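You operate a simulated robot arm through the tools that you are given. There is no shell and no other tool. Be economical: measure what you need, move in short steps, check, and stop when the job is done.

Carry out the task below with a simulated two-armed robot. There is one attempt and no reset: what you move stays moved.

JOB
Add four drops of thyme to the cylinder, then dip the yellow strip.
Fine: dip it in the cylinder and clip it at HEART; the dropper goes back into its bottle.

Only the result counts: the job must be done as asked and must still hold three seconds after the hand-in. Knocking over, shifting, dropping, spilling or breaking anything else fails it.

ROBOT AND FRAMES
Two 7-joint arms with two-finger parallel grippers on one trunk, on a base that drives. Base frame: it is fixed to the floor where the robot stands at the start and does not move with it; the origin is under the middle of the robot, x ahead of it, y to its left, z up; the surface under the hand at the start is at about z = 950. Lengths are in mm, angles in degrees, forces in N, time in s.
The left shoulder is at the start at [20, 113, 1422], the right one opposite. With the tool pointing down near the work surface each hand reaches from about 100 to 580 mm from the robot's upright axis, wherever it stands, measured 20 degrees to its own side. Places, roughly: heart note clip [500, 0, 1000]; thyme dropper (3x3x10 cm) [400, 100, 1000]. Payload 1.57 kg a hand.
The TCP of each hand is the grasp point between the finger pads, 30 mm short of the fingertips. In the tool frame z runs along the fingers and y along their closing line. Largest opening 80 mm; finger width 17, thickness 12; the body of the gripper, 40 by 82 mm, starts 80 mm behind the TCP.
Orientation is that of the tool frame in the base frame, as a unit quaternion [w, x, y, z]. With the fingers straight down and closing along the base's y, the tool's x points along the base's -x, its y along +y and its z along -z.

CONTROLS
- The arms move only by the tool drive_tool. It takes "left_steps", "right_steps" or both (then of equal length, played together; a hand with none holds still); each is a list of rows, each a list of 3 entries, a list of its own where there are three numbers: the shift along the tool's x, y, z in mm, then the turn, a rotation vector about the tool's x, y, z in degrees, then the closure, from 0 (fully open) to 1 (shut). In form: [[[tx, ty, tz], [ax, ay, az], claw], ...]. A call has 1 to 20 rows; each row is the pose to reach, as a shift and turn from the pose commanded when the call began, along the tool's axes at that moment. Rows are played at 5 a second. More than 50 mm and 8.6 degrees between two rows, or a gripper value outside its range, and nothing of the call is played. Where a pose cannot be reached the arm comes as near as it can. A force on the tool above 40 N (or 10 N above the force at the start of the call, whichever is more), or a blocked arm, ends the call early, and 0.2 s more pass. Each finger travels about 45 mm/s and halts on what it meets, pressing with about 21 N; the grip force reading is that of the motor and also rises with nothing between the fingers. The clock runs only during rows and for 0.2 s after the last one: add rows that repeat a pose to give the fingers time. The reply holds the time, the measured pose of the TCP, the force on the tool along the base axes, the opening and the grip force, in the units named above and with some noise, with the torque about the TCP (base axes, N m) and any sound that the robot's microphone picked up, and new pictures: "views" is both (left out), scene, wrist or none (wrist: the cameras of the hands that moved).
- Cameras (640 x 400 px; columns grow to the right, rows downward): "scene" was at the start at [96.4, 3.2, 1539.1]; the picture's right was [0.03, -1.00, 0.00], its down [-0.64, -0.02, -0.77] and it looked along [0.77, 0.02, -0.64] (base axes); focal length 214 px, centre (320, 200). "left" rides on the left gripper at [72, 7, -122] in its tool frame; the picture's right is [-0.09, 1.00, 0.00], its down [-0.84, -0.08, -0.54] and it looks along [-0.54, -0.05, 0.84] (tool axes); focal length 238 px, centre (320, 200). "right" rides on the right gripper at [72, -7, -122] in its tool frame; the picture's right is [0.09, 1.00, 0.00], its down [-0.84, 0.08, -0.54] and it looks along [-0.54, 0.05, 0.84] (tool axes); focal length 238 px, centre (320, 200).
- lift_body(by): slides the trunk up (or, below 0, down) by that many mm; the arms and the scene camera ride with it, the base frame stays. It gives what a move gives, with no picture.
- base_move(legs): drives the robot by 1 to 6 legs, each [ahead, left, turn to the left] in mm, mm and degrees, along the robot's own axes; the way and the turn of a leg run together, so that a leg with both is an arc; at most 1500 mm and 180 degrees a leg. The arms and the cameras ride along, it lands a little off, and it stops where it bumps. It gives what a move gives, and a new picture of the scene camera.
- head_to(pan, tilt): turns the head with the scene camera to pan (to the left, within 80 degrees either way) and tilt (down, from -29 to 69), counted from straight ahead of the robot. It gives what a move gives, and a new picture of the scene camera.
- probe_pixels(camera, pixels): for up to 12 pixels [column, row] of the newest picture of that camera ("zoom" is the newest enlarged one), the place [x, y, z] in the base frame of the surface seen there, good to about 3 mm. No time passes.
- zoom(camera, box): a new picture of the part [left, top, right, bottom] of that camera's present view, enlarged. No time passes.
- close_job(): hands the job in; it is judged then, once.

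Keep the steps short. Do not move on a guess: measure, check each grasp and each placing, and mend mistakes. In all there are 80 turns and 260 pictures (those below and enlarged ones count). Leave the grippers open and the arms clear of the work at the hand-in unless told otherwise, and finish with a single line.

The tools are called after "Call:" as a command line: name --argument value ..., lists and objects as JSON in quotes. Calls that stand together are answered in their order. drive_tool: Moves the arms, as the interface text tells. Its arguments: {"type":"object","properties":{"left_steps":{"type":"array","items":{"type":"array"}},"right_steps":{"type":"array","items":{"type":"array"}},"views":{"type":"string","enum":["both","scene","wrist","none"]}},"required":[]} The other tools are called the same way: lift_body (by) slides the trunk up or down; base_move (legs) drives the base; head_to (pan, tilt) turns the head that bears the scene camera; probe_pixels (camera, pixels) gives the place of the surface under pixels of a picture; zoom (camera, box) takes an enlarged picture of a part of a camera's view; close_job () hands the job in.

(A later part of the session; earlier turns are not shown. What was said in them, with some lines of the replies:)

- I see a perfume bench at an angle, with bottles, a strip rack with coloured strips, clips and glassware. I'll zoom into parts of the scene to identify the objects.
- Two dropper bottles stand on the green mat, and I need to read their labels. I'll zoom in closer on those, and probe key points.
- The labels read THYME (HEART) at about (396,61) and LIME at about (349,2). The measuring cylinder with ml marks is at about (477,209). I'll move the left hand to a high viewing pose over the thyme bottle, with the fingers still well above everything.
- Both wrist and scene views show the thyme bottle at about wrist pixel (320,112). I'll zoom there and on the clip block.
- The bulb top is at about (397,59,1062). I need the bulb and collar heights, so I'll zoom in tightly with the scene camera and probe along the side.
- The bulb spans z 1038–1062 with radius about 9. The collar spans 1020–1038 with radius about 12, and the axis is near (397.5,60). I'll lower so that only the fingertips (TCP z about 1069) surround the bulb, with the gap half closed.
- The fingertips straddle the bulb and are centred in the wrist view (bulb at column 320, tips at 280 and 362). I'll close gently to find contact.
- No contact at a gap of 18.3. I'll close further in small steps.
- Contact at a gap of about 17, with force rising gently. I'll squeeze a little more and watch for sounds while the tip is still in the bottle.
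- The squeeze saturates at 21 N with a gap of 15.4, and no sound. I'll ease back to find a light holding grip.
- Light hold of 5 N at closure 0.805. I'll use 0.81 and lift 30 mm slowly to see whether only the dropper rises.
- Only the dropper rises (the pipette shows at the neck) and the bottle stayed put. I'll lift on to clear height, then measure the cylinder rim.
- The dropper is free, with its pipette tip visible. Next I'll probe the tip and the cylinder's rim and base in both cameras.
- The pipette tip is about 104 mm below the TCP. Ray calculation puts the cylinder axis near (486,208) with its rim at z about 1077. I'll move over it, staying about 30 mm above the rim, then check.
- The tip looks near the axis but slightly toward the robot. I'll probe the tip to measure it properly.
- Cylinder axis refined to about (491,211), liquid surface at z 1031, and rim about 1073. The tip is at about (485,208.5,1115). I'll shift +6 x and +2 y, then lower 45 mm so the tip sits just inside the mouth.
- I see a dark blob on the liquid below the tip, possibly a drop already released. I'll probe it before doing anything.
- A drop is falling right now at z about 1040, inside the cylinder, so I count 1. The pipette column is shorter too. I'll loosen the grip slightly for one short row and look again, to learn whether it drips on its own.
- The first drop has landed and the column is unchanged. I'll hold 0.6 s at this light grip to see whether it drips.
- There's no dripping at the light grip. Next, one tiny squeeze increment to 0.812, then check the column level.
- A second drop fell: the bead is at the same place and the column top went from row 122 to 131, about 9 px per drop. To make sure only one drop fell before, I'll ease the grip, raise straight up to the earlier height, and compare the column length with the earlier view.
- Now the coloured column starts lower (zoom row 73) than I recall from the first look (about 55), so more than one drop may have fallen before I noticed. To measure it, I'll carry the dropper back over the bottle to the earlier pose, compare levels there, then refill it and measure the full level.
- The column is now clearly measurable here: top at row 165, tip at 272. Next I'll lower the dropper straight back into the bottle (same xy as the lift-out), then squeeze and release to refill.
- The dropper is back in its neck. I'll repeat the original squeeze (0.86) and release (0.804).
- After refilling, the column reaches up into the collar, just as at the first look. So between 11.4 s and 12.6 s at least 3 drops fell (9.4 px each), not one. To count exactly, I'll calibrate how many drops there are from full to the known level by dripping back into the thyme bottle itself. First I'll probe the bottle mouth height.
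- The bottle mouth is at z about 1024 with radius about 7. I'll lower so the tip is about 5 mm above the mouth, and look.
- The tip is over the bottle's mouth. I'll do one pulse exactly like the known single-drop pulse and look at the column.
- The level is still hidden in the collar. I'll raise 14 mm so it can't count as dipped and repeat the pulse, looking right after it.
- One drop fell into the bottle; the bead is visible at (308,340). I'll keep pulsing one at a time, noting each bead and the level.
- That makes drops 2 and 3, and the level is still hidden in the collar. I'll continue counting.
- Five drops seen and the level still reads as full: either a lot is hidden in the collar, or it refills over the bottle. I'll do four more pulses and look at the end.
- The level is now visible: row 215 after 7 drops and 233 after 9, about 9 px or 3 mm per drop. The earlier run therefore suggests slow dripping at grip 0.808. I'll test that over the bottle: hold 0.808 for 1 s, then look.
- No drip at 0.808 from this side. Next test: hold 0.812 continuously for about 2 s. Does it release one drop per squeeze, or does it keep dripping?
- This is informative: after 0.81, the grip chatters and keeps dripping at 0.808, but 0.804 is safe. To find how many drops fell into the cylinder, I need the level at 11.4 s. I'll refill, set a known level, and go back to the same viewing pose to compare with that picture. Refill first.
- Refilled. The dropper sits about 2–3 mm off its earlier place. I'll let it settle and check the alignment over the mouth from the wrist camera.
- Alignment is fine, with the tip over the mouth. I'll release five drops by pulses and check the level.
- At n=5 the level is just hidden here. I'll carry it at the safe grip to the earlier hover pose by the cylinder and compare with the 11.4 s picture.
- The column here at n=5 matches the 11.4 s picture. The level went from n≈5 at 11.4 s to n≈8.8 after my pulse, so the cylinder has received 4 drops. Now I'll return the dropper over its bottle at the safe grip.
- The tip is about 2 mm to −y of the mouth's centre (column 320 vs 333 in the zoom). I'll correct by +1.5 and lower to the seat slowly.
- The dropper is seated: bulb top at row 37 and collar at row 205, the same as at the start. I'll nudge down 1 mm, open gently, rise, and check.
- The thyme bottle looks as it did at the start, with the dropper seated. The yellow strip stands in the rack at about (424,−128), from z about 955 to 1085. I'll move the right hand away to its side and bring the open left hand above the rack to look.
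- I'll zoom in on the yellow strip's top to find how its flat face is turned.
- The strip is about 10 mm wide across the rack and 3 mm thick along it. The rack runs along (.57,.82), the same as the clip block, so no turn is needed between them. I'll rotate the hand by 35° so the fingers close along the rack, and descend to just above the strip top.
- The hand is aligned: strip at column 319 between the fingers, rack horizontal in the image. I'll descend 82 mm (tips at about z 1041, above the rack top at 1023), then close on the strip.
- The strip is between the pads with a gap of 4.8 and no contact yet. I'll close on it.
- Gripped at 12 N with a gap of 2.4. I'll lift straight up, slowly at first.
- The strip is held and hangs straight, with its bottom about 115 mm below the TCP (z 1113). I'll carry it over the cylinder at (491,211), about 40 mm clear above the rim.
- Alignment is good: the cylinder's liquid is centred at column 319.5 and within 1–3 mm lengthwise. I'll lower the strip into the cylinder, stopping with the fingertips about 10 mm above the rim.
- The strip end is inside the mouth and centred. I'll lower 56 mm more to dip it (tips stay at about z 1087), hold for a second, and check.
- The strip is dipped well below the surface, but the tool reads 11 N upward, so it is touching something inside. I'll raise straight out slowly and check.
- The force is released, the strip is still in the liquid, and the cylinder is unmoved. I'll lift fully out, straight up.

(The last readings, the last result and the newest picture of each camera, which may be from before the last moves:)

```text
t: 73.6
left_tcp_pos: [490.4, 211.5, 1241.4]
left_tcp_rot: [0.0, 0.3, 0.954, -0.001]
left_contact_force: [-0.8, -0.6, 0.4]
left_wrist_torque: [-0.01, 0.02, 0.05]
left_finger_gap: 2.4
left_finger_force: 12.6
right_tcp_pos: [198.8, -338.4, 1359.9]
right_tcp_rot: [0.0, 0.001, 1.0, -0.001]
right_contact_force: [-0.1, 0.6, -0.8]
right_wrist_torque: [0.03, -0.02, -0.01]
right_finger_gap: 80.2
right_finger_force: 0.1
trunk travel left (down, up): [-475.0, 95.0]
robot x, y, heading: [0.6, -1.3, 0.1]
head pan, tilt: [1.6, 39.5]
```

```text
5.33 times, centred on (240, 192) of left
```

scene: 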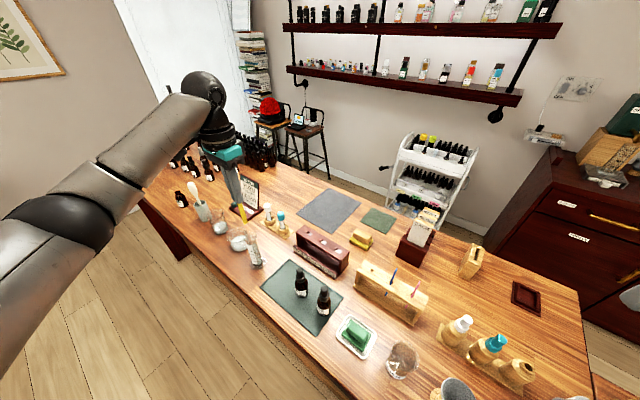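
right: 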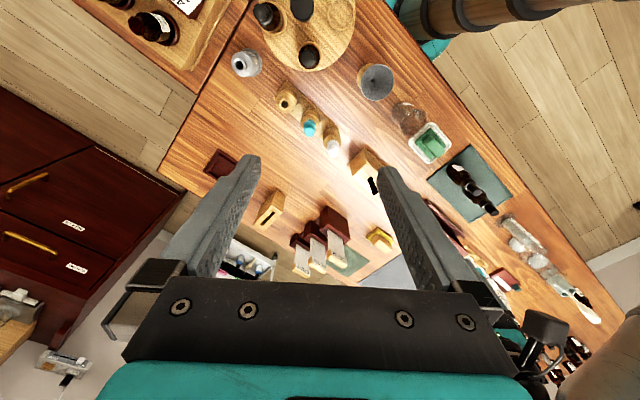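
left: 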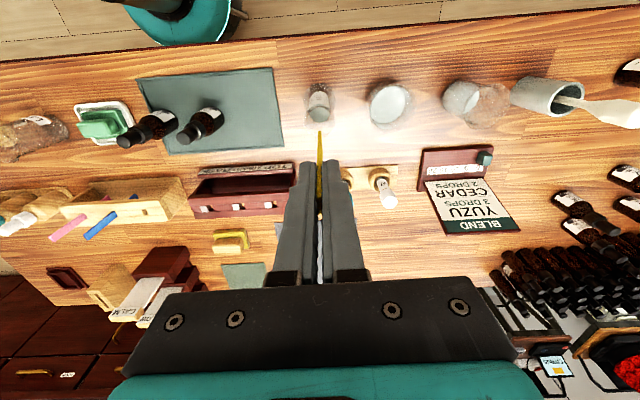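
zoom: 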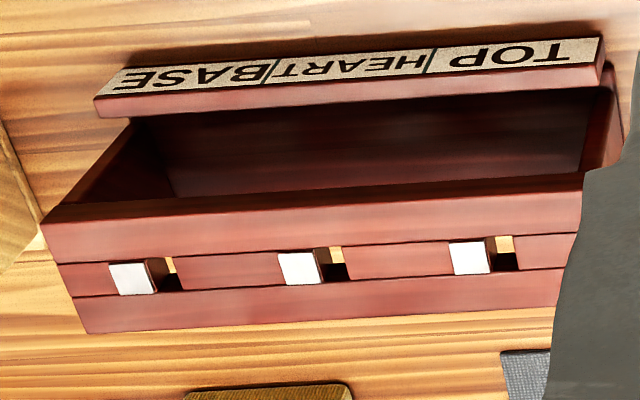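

The strip end is visibly wet (grey). At HEART, the opening between the white clip jaw and the plank is about 8 mm long and 12 mm across, centred near (520,9). I'll carry the strip above it, with its bottom about 30 mm over the block top.

Call:
drive_tool --left_steps '[[[-12, -13, 0], [0, 0, 0], 1], [[-38, -40, 0], [0, 0, 0], 1], [[-64, -68, 0], [0, 0, 0], 1], [[-90, -96, 0], [0, 0, 0], 1], [[-116, -123, 0], [0, 0, 0], 1], [[-132, -140, 0], [0, 0, 0], 1], [[-139.8, -148.3, 0], [0, 0, 0], 1], [[-139.8, -148.3, 35], [0, 0, 0], 1], [[-139.8, -148.3, 70], [0, 0, 0], 1], [[-139.8, -148.3, 70], [0, 0, 0], 1], [[-139.8, -148.3, 70], [0, 0, 0], 1]]'

Call:
zoom --camera "left" --box '[280, 90, 360, 170]'

Call:
zoom --camera "scene" --box '[300, 215, 345, 260]'

```text
t: 76.0
left_tcp_pos: [519.3, 6.3, 1169.6]
left_tcp_rot: [0.0, 0.301, 0.954, -0.001]
left_contact_force: [0.2, -0.1, -0.8]
left_wrist_torque: [0.01, 0.01, 0.0]
left_finger_gap: 2.5
left_finger_force: 12.0
right_tcp_pos: [200.0, -339.6, 1359.9]
right_tcp_rot: [0.0, 0.001, 1.0, -0.001]
right_contact_force: [-0.5, -0.4, -0.3]
right_wrist_torque: [-0.02, 0.02, 0.01]
right_finger_gap: 79.7
right_finger_force: 0.1
trunk travel left (down, up): [-475.0, 95.0]
robot x, y, heading: [4.5, -2.0, -0.1]
head pan, tilt: [1.6, 39.5]
```

scene: 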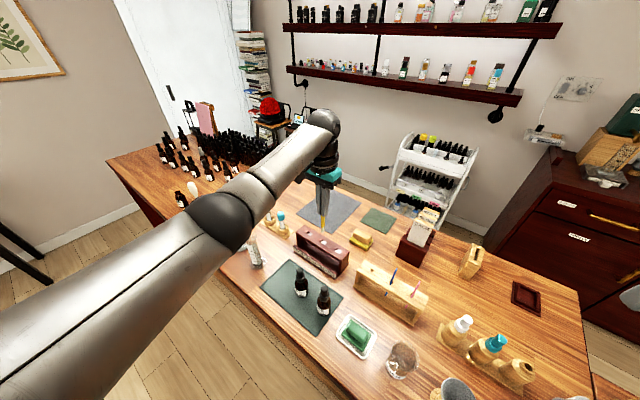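
left: 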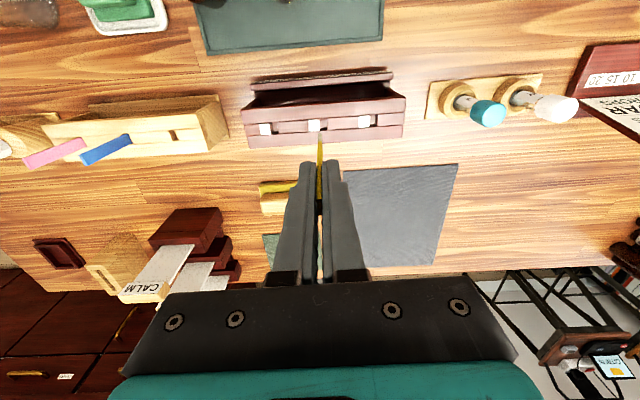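

```text
5.00 times, centred on (320, 130) of left
```

zoom: 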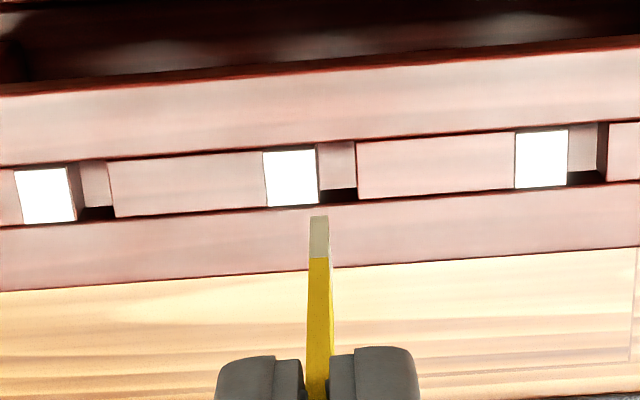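

```text
8.89 times, centred on (322, 238) of scene
```

zoom: 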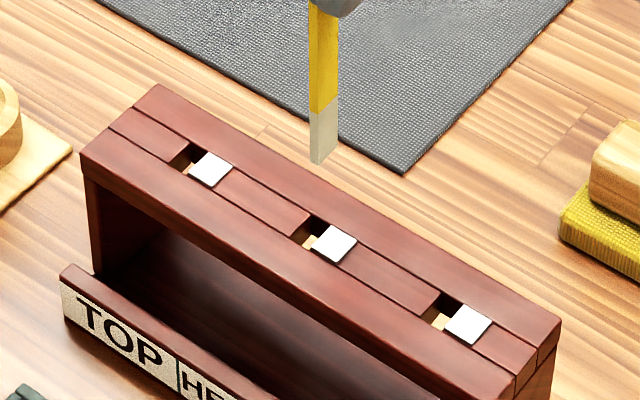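

The block is parallel to the hand (the camera's own 4.6° tilt explains the slope). The opening's centre is about 4.4 mm along +tool y from my axis. Next I'll measure the strip's end precisely.

Call:
probe_pixels --camera "zoom" --pixels '[[314, 155], [320, 158], [327, 154], [334, 149], [314, 120], [320, 120], [334, 112], [335, 240], [310, 215], [307, 245], [285, 200], [370, 262]]'

Call:
probe_pixels --camera "left" --pixels '[[318.7, 134], [320.5, 134], [319, 138], [320.8, 138], [319.5, 150], [314, 125], [318.5, 125], [328.5, 124], [323.5, 116], [324, 133], [323.5, 121], [324, 128.5]]'

Call:
zoom --camera "scene" --box '[312, 222, 334, 250]'

Call:
zoom --camera "left" --box '[305, 110, 335, 150]'

```text
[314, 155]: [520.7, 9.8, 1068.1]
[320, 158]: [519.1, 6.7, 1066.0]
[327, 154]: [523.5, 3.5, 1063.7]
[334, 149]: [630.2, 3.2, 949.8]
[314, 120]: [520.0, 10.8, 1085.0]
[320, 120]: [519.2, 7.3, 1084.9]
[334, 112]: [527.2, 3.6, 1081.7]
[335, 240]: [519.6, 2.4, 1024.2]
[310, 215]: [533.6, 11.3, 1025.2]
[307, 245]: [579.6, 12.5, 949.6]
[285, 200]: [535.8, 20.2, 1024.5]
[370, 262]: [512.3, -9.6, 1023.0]
```

```text
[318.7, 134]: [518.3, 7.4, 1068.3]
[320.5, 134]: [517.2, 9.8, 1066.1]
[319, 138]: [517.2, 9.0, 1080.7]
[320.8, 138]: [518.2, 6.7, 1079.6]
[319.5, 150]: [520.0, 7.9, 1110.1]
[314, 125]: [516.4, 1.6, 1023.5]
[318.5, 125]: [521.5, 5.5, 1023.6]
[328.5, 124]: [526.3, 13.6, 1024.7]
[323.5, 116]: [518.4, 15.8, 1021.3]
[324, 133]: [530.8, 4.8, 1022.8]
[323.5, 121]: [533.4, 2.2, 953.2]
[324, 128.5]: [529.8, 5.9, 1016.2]
```

```text
14.29 times, centred on (323, 236) of scene
```

zoom: 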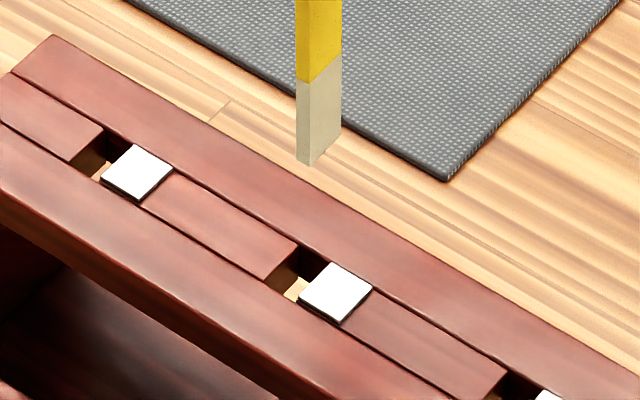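

```text
10.00 times, centred on (320, 130) of left
```

zoom: 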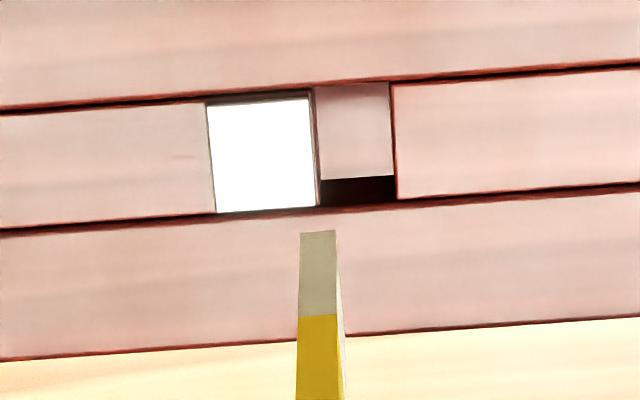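

Both cameras agree that the strip must shift about +2.6 mm in tool x and +3.6 mm in tool y to be centred in the opening (slot 12.7 wide, strip 10). The strip bottom is at z 1064. I'll shift, lower to 6–8 mm above the block, and check.

Call:
drive_tool --left_steps '[[[2.6, 3.6, 0], [0, 0, 0], 1], [[2.6, 3.6, 15], [0, 0, 0], 1], [[2.6, 3.6, 32], [0, 0, 0], 1], [[2.6, 3.6, 32], [0, 0, 0], 1], [[2.6, 3.6, 32], [0, 0, 0], 1]]' --views "none"

Call:
zoom --camera "left" --box '[305, 110, 335, 150]'

Call:
zoom --camera "scene" --box '[312, 222, 334, 250]'

```text
t: 77.2
left_tcp_pos: [521.0, 13.3, 1138.1]
left_tcp_rot: [0.0, 0.301, 0.954, 0.0]
left_contact_force: [-0.7, -0.3, -0.1]
left_wrist_torque: [0.0, -0.01, 0.01]
left_finger_gap: 2.4
left_finger_force: 11.7
right_tcp_pos: [199.4, -340.0, 1360.8]
right_tcp_rot: [0.0, 0.001, 1.0, 0.0]
right_contact_force: [0.3, -0.4, 0.3]
right_wrist_torque: [-0.05, 0.0, -0.01]
right_finger_gap: 80.1
right_finger_force: 0.1
trunk travel left (down, up): [-475.0, 95.0]
robot x, y, heading: [-1.9, 2.9, 0.1]
head pan, tilt: [1.6, 39.5]
```

```text
10.00 times, centred on (320, 130) of left
```

zoom: 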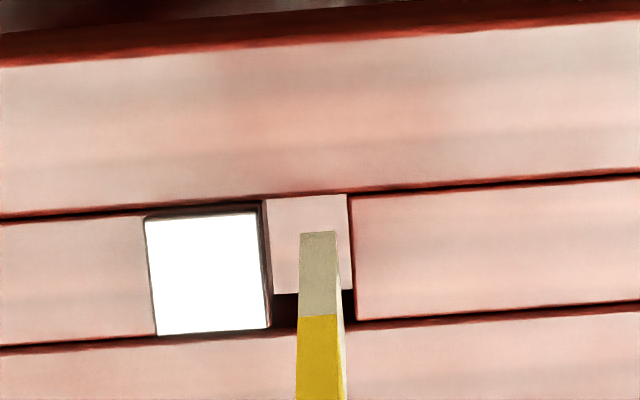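

```text
14.29 times, centred on (323, 236) of scene
```

zoom: 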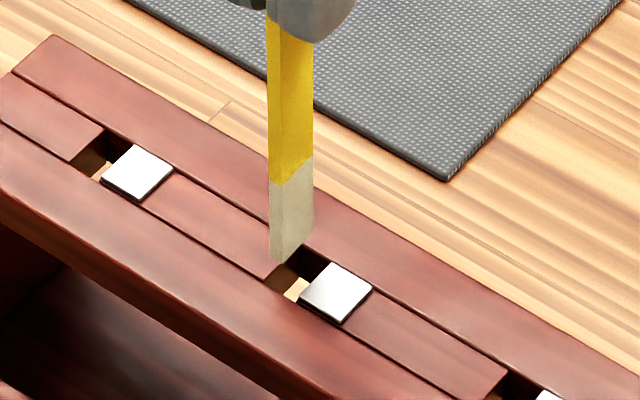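

The strip is nearly centred. The left camera gives (−0.8,−0.8) and the scene camera (−0.3,−1.6), so I'll shift (−0.6,−1.2) and lower 22 mm into the opening while watching the force.

Call:
drive_tool --left_steps '[[[-0.6, -1.2, 0], [0, 0, 0], 1], [[-0.6, -1.2, 5], [0, 0, 0], 1], [[-0.6, -1.2, 10], [0, 0, 0], 1], [[-0.6, -1.2, 16], [0, 0, 0], 1], [[-0.6, -1.2, 22], [0, 0, 0], 1], [[-0.6, -1.2, 22], [0, 0, 0], 1]]' --views "none"

Call:
zoom --camera "left" --box '[305, 120, 335, 160]'

Call:
zoom --camera "scene" --box '[312, 222, 334, 250]'

```text
t: 78.6
left_tcp_pos: [521.4, 12.2, 1116.7]
left_tcp_rot: [0.001, 0.301, 0.954, 0.0]
left_contact_force: [0.0, 0.1, 0.3]
left_wrist_torque: [0.01, -0.01, 0.0]
left_finger_gap: 2.2
left_finger_force: 11.5
right_tcp_pos: [200.2, -340.0, 1360.1]
right_tcp_rot: [0.0, 0.001, 1.0, -0.001]
right_contact_force: [0.4, 0.4, 0.1]
right_wrist_torque: [0.03, 0.0, -0.02]
right_finger_gap: 79.8
right_finger_force: 0.1
trunk travel left (down, up): [-475.0, 95.0]
robot x, y, heading: [-3.3, -1.5, -0.0]
head pan, tilt: [1.6, 39.5]
```

```text
10.00 times, centred on (320, 140) of left
```

zoom: 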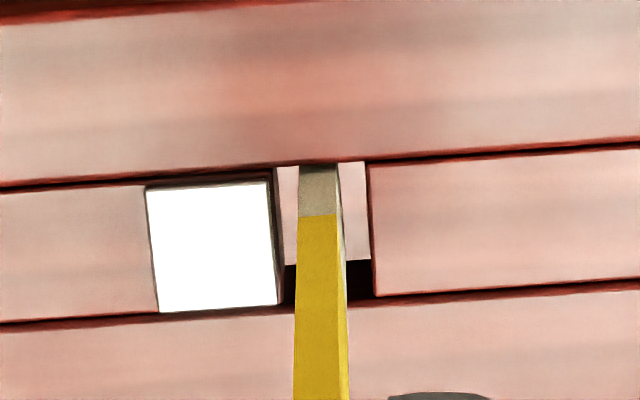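

```text
14.29 times, centred on (323, 236) of scene
```

zoom: 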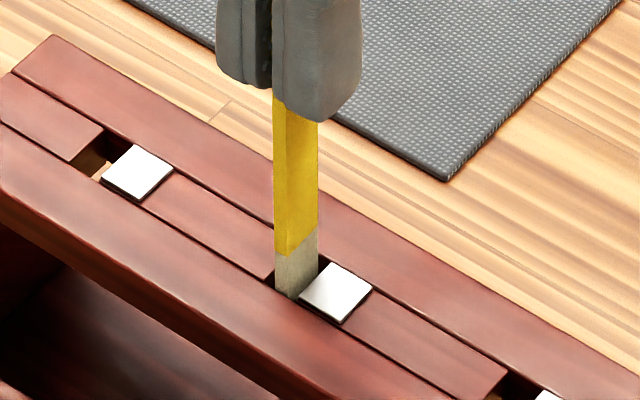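

The strip's end is inside the opening with no contact force. I'll lower 36 mm more and watch the force.

Call:
drive_tool --left_steps '[[[0, 0, 6], [0, 0, 0], 1], [[0, 0, 12], [0, 0, 0], 1], [[0, 0, 18], [0, 0, 0], 1], [[0, 0, 24], [0, 0, 0], 1], [[0, 0, 30], [0, 0, 0], 1], [[0, 0, 36], [0, 0, 0], 1], [[0, 0, 36], [0, 0, 0], 1]]' --views "none"

Call:
zoom --camera "left" --box '[300, 130, 340, 180]'

Call:
zoom --camera "scene" --box '[304, 222, 342, 270]'

```text
t: 80.2
left_tcp_pos: [521.2, 14.0, 1080.0]
left_tcp_rot: [0.0, 0.3, 0.954, -0.001]
left_contact_force: [-0.1, 0.2, 0.1]
left_wrist_torque: [-0.03, -0.01, -0.02]
left_finger_gap: 2.6
left_finger_force: 12.2
right_tcp_pos: [198.9, -339.3, 1360.6]
right_tcp_rot: [0.0, 0.001, 1.0, 0.0]
right_contact_force: [-0.2, 0.5, 0.0]
right_wrist_torque: [0.02, 0.01, 0.0]
right_finger_gap: 80.2
right_finger_force: 0.1
trunk travel left (down, up): [-475.0, 95.0]
robot x, y, heading: [-0.9, -1.1, 0.4]
head pan, tilt: [1.6, 39.5]
```

```text
8.00 times, centred on (320, 155) of left
```

zoom: 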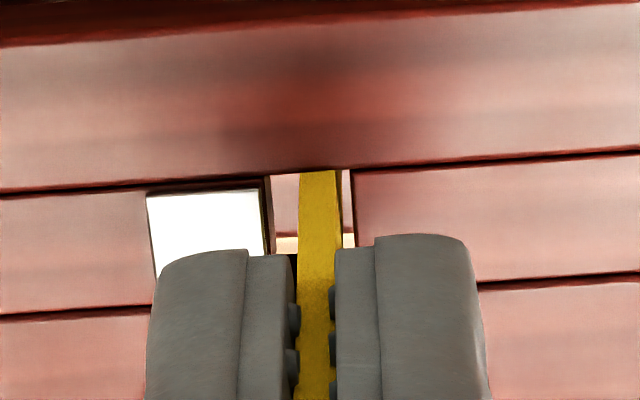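

```text
8.33 times, centred on (323, 246) of scene
```

zoom: 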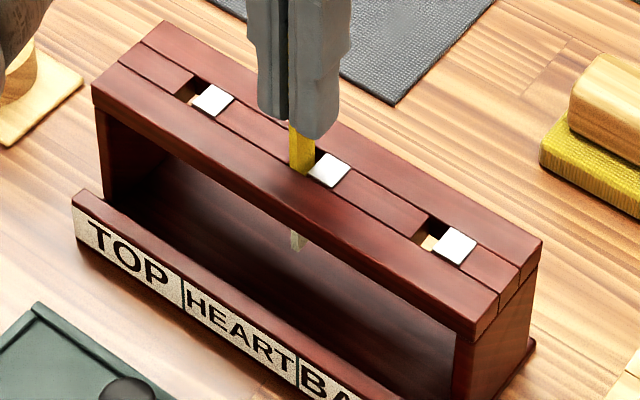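

The strip has passed through the opening; its wet end shows under the top plank, and there's no force. I'll lower 9 mm more.

Call:
drive_tool --left_steps '[[[0, 0, 3], [0, 0, 0], 1], [[0, 0, 6], [0, 0, 0], 1], [[0, 0, 9], [0, 0, 0], 1], [[0, 0, 9], [0, 0, 0], 1]]' --views "none"

Call:
zoom --camera "scene" --box '[304, 222, 342, 270]'

```text
t: 81.2
left_tcp_pos: [521.7, 13.8, 1070.9]
left_tcp_rot: [0.0, 0.301, 0.954, 0.0]
left_contact_force: [0.4, 0.0, -0.3]
left_wrist_torque: [0.0, 0.0, 0.01]
left_finger_gap: 2.5
left_finger_force: 12.2
right_tcp_pos: [199.0, -339.5, 1360.2]
right_tcp_rot: [0.0, 0.001, 1.0, -0.001]
right_contact_force: [-1.3, 0.4, 0.7]
right_wrist_torque: [0.01, -0.02, 0.05]
right_finger_gap: 80.0
right_finger_force: 0.0
trunk travel left (down, up): [-475.0, 95.0]
robot x, y, heading: [2.3, 1.3, -0.1]
head pan, tilt: [1.6, 39.5]
```

```text
8.33 times, centred on (323, 246) of scene
```

zoom: 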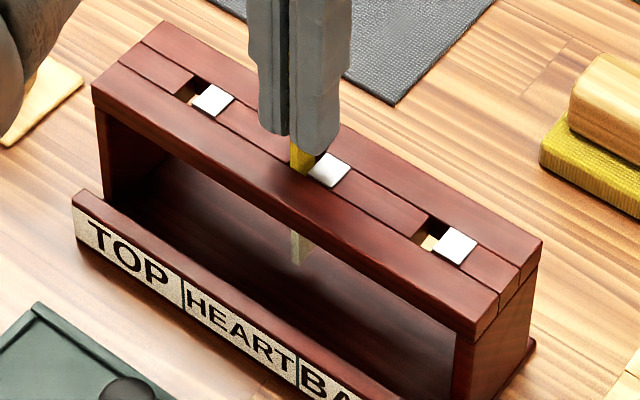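

Still no contact, with the bottom at about 965. I'll lower 5 mm more (tips about 1036, block top 1024).

Call:
drive_tool --left_steps '[[[0, 0, 2], [0, 0, 0], 1], [[0, 0, 4], [0, 0, 0], 1], [[0, 0, 5.5], [0, 0, 0], 1], [[0, 0, 5.5], [0, 0, 0], 1]]' --views "wrist"

Call:
zoom --camera "scene" --box '[304, 222, 342, 270]'

Call:
zoom --camera "left" --box '[290, 130, 350, 220]'

```text
t: 82.2
left_tcp_pos: [520.9, 11.3, 1066.7]
left_tcp_rot: [0.002, 0.302, 0.953, -0.001]
left_contact_force: [1.5, -3.7, 12.4]
left_wrist_torque: [-0.05, 0.0, -0.11]
left_finger_gap: 2.8
left_finger_force: 11.6
right_tcp_pos: [198.1, -340.7, 1361.0]
right_tcp_rot: [0.0, 0.001, 1.0, 0.001]
right_contact_force: [-0.3, 0.1, 0.4]
right_wrist_torque: [-0.02, 0.0, 0.02]
right_finger_gap: 80.1
right_finger_force: 0.0
trunk travel left (down, up): [-475.0, 95.0]
robot x, y, heading: [-0.7, -2.2, -0.1]
head pan, tilt: [1.6, 39.5]
```

left: 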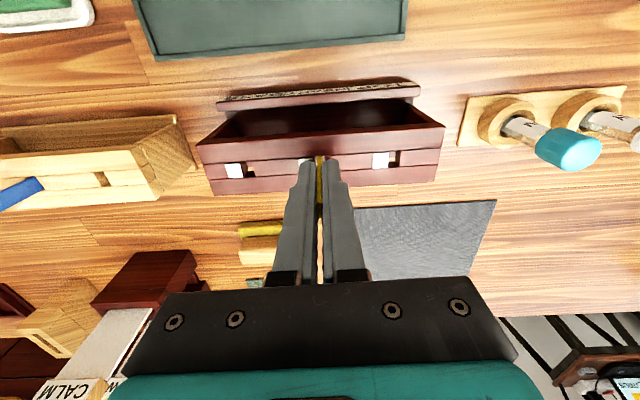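

```text
8.33 times, centred on (323, 246) of scene
```

zoom: 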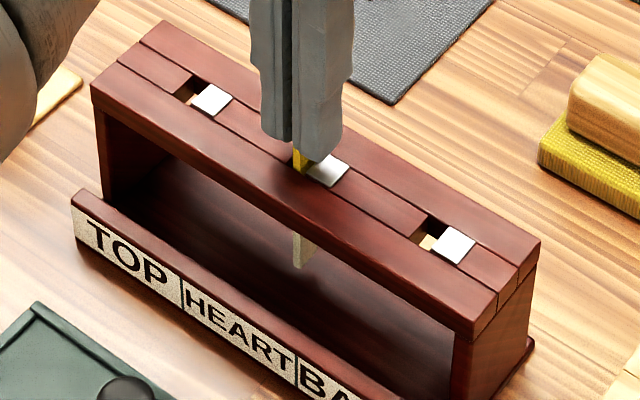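

```text
4.44 times, centred on (320, 175) of left
```

zoom: 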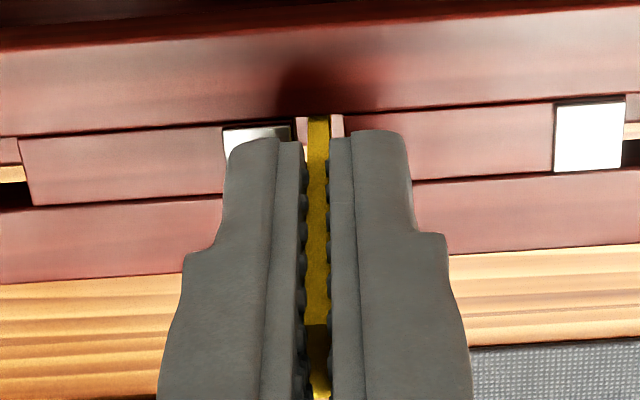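

There is now 12 N upward: the strip stands on the block's base. I'll back up 2 mm to relieve the push before releasing.

Call:
drive_tool --left_steps '[[[0, 0, -1], [0, 0, 0], 1], [[0, 0, -2.5], [0, 0, 0], 1], [[0, 0, -2.5], [0, 0, 0], 1]]' --views "none"

Call:
zoom --camera "scene" --box '[304, 222, 342, 270]'

```text
t: 83.0
left_tcp_pos: [521.0, 12.5, 1066.6]
left_tcp_rot: [-0.001, 0.301, 0.954, -0.001]
left_contact_force: [6.6, -7.3, -3.1]
left_wrist_torque: [-0.09, -0.23, -0.11]
left_finger_gap: 2.6
left_finger_force: 11.9
right_tcp_pos: [200.9, -341.1, 1359.7]
right_tcp_rot: [-0.001, 0.001, 1.0, 0.002]
right_contact_force: [0.0, 0.5, -0.4]
right_wrist_torque: [0.02, 0.01, 0.0]
right_finger_gap: 79.8
right_finger_force: 0.0
trunk travel left (down, up): [-475.0, 95.0]
robot x, y, heading: [-0.9, 1.5, 0.2]
head pan, tilt: [1.6, 39.5]
```

```text
8.33 times, centred on (323, 246) of scene
```

zoom: 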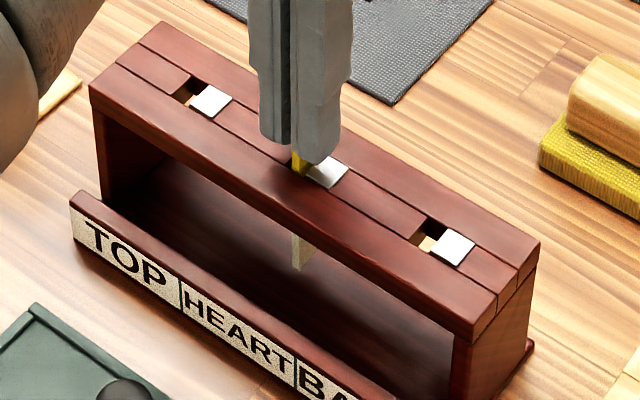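

The tool now shows sideways and slightly downward force: the clip is holding the strip, which is what we want. I'll release the fingers gently to stop loading the block.

Call:
drive_tool --left_steps '[[[0, 0, 0], [0, 0, 0], 0.97], [[0, 0, 0], [0, 0, 0], 0.93], [[0, 0, 0], [0, 0, 0], 0.85], [[0, 0, 0], [0, 0, 0], 0.8], [[0, 0, 0], [0, 0, 0], 0.8]]' --views "none"

Call:
zoom --camera "scene" --box '[304, 222, 342, 270]'

Call:
zoom --camera "left" --box '[290, 130, 350, 220]'

```text
t: 84.2
left_tcp_pos: [520.7, 12.2, 1068.3]
left_tcp_rot: [0.0, 0.301, 0.954, 0.0]
left_contact_force: [-0.2, -0.1, 0.1]
left_wrist_torque: [0.0, -0.01, 0.01]
left_finger_gap: 16.2
left_finger_force: 0.1
right_tcp_pos: [198.9, -339.9, 1359.6]
right_tcp_rot: [0.0, 0.001, 1.0, -0.001]
right_contact_force: [-1.0, 0.2, 0.7]
right_wrist_torque: [-0.02, 0.02, 0.01]
right_finger_gap: 80.3
right_finger_force: 0.0
trunk travel left (down, up): [-475.0, 95.0]
robot x, y, heading: [-0.1, -1.5, -0.0]
head pan, tilt: [1.6, 39.5]
```

```text
8.33 times, centred on (323, 246) of scene
```

zoom: 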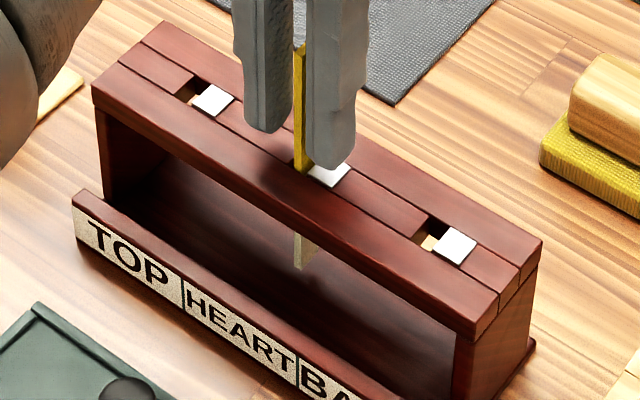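

```text
4.44 times, centred on (320, 175) of left
```

zoom: 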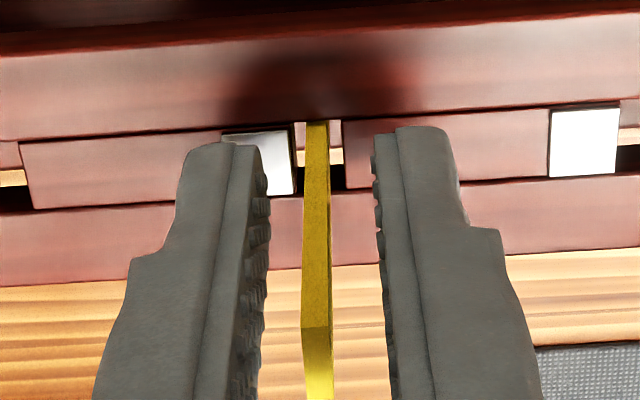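

Forces are zero, the block is back at its original pixels, and the strip stands upright at HEART. I'll rise straight up, clear of the strip.

Call:
drive_tool --left_steps '[[[0, 0, 0], [0, 0, 0], 0.7], [[0, 0, -10], [0, 0, 0], 0.7], [[0, 0, -30], [0, 0, 0], 0.7], [[0, 0, -60], [0, 0, 0], 0.7], [[0, 0, -100], [0, 0, 0], 0.6], [[0, 0, -140], [0, 0, 0], 0.3], [[0, 0, -180], [0, 0, 0], 0], [[0, 0, -180], [0, 0, 0], 0], [[0, 0, -180], [0, 0, 0], 0]]'

Call:
zoom --camera "scene" --box '[304, 212, 342, 270]'

```text
t: 86.2
left_tcp_pos: [517.6, 14.3, 1250.6]
left_tcp_rot: [0.0, 0.301, 0.954, 0.0]
left_contact_force: [0.8, -0.2, -0.1]
left_wrist_torque: [-0.04, 0.02, 0.01]
left_finger_gap: 80.0
left_finger_force: 0.0
right_tcp_pos: [198.3, -339.0, 1360.2]
right_tcp_rot: [0.0, 0.001, 1.0, 0.0]
right_contact_force: [0.4, 0.2, -0.3]
right_wrist_torque: [0.02, 0.01, -0.01]
right_finger_gap: 80.0
right_finger_force: 0.1
trunk travel left (down, up): [-475.0, 95.0]
robot x, y, heading: [2.6, -2.2, 0.1]
head pan, tilt: [1.6, 39.5]
```

scene: 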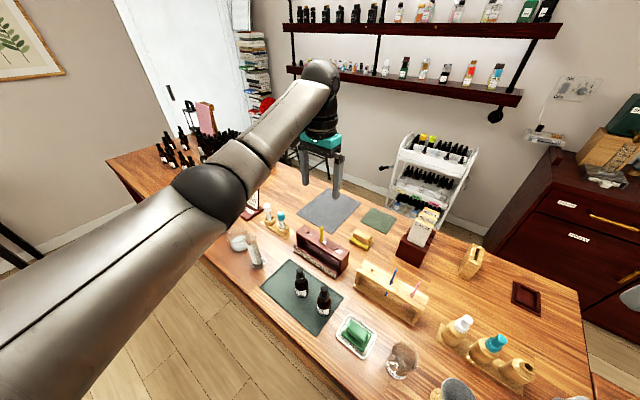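
left: 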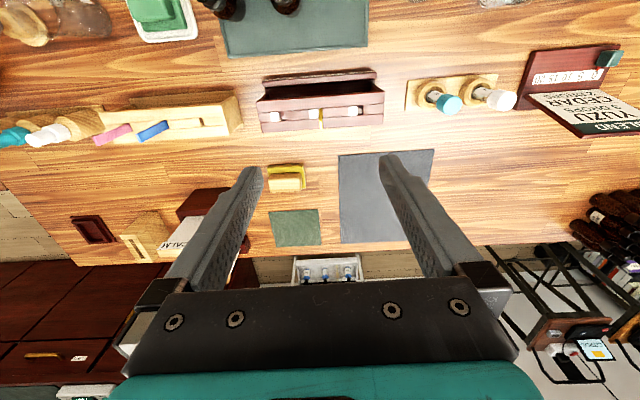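

```text
6.90 times, centred on (323, 241) of scene
```

zoom: 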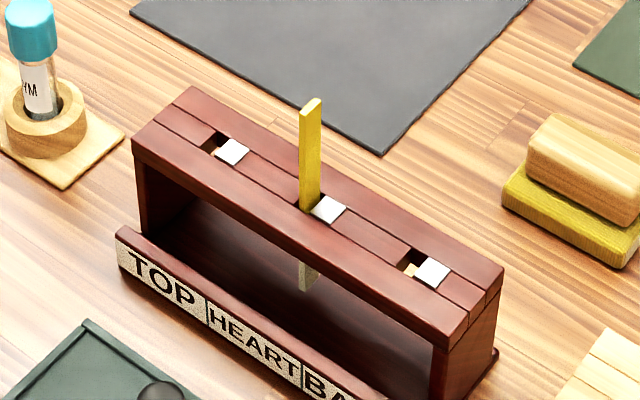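

The yellow strip stands upright in the HEART clip with its wet end below. I'll retract the left arm up and back, wait, and do a last check of everything.

Call:
drive_tool --left_steps '[[[0, 0, -40], [0, 0, 0], 0], [[20, 3, -75], [0, 0, 0], 0], [[50, 8, -100], [0, 0, 0], 0], [[85, 15, -120], [0, 0, 0], 0], [[115, 20, -130], [0, 0, 0], 0], [[139, 25, -130], [0, 0, 0], 0], [[139, 25, -130], [0, 0, 0], 0], [[139, 25, -130], [0, 0, 0], 0], [[139, 25, -130], [0, 0, 0], 0], [[139, 25, -130], [0, 0, 0], 0]]' --views "scene"

Call:
zoom --camera "scene" --box '[225, 200, 425, 325]'

```text
t: 88.4
left_tcp_pos: [420.6, 112.5, 1377.4]
left_tcp_rot: [0.0, 0.301, 0.953, 0.0]
left_contact_force: [-1.1, 0.0, 0.1]
left_wrist_torque: [0.0, 0.01, 0.01]
left_finger_gap: 80.1
left_finger_force: 0.1
right_tcp_pos: [200.0, -339.9, 1360.0]
right_tcp_rot: [0.001, 0.001, 1.0, 0.0]
right_contact_force: [0.4, 0.6, 0.1]
right_wrist_torque: [0.01, 0.0, 0.02]
right_finger_gap: 80.0
right_finger_force: 0.0
trunk travel left (down, up): [-475.0, 95.0]
robot x, y, heading: [1.9, -0.4, -0.0]
head pan, tilt: [1.6, 39.5]
```

scene: 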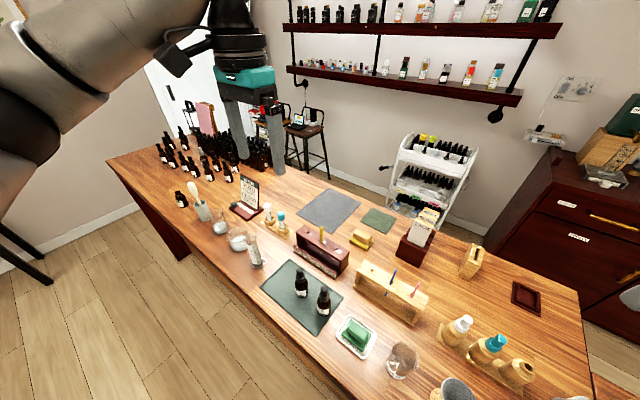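

```text
3.20 times, centred on (325, 262) of scene
```

zoom: 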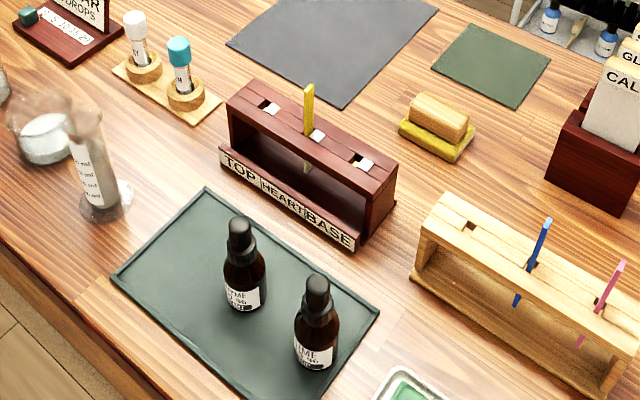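

Everything in view stands as it should: the strip is clipped at HEART, the dropper is in its bottle, both grippers are open and the arms are clear. I'll hand in.

Call:
close_job

```text
The job is handed in.
```

I handed the job in: the yellow strip was dipped and is clipped at HEART, and the dropper is back in its bottle, but the four-drop count is my estimate. I saw only two drops fall into the cylinder and inferred the other two from the dropper's liquid level; some drops may also have fallen on the bench while I carried it over, though I saw no marks.
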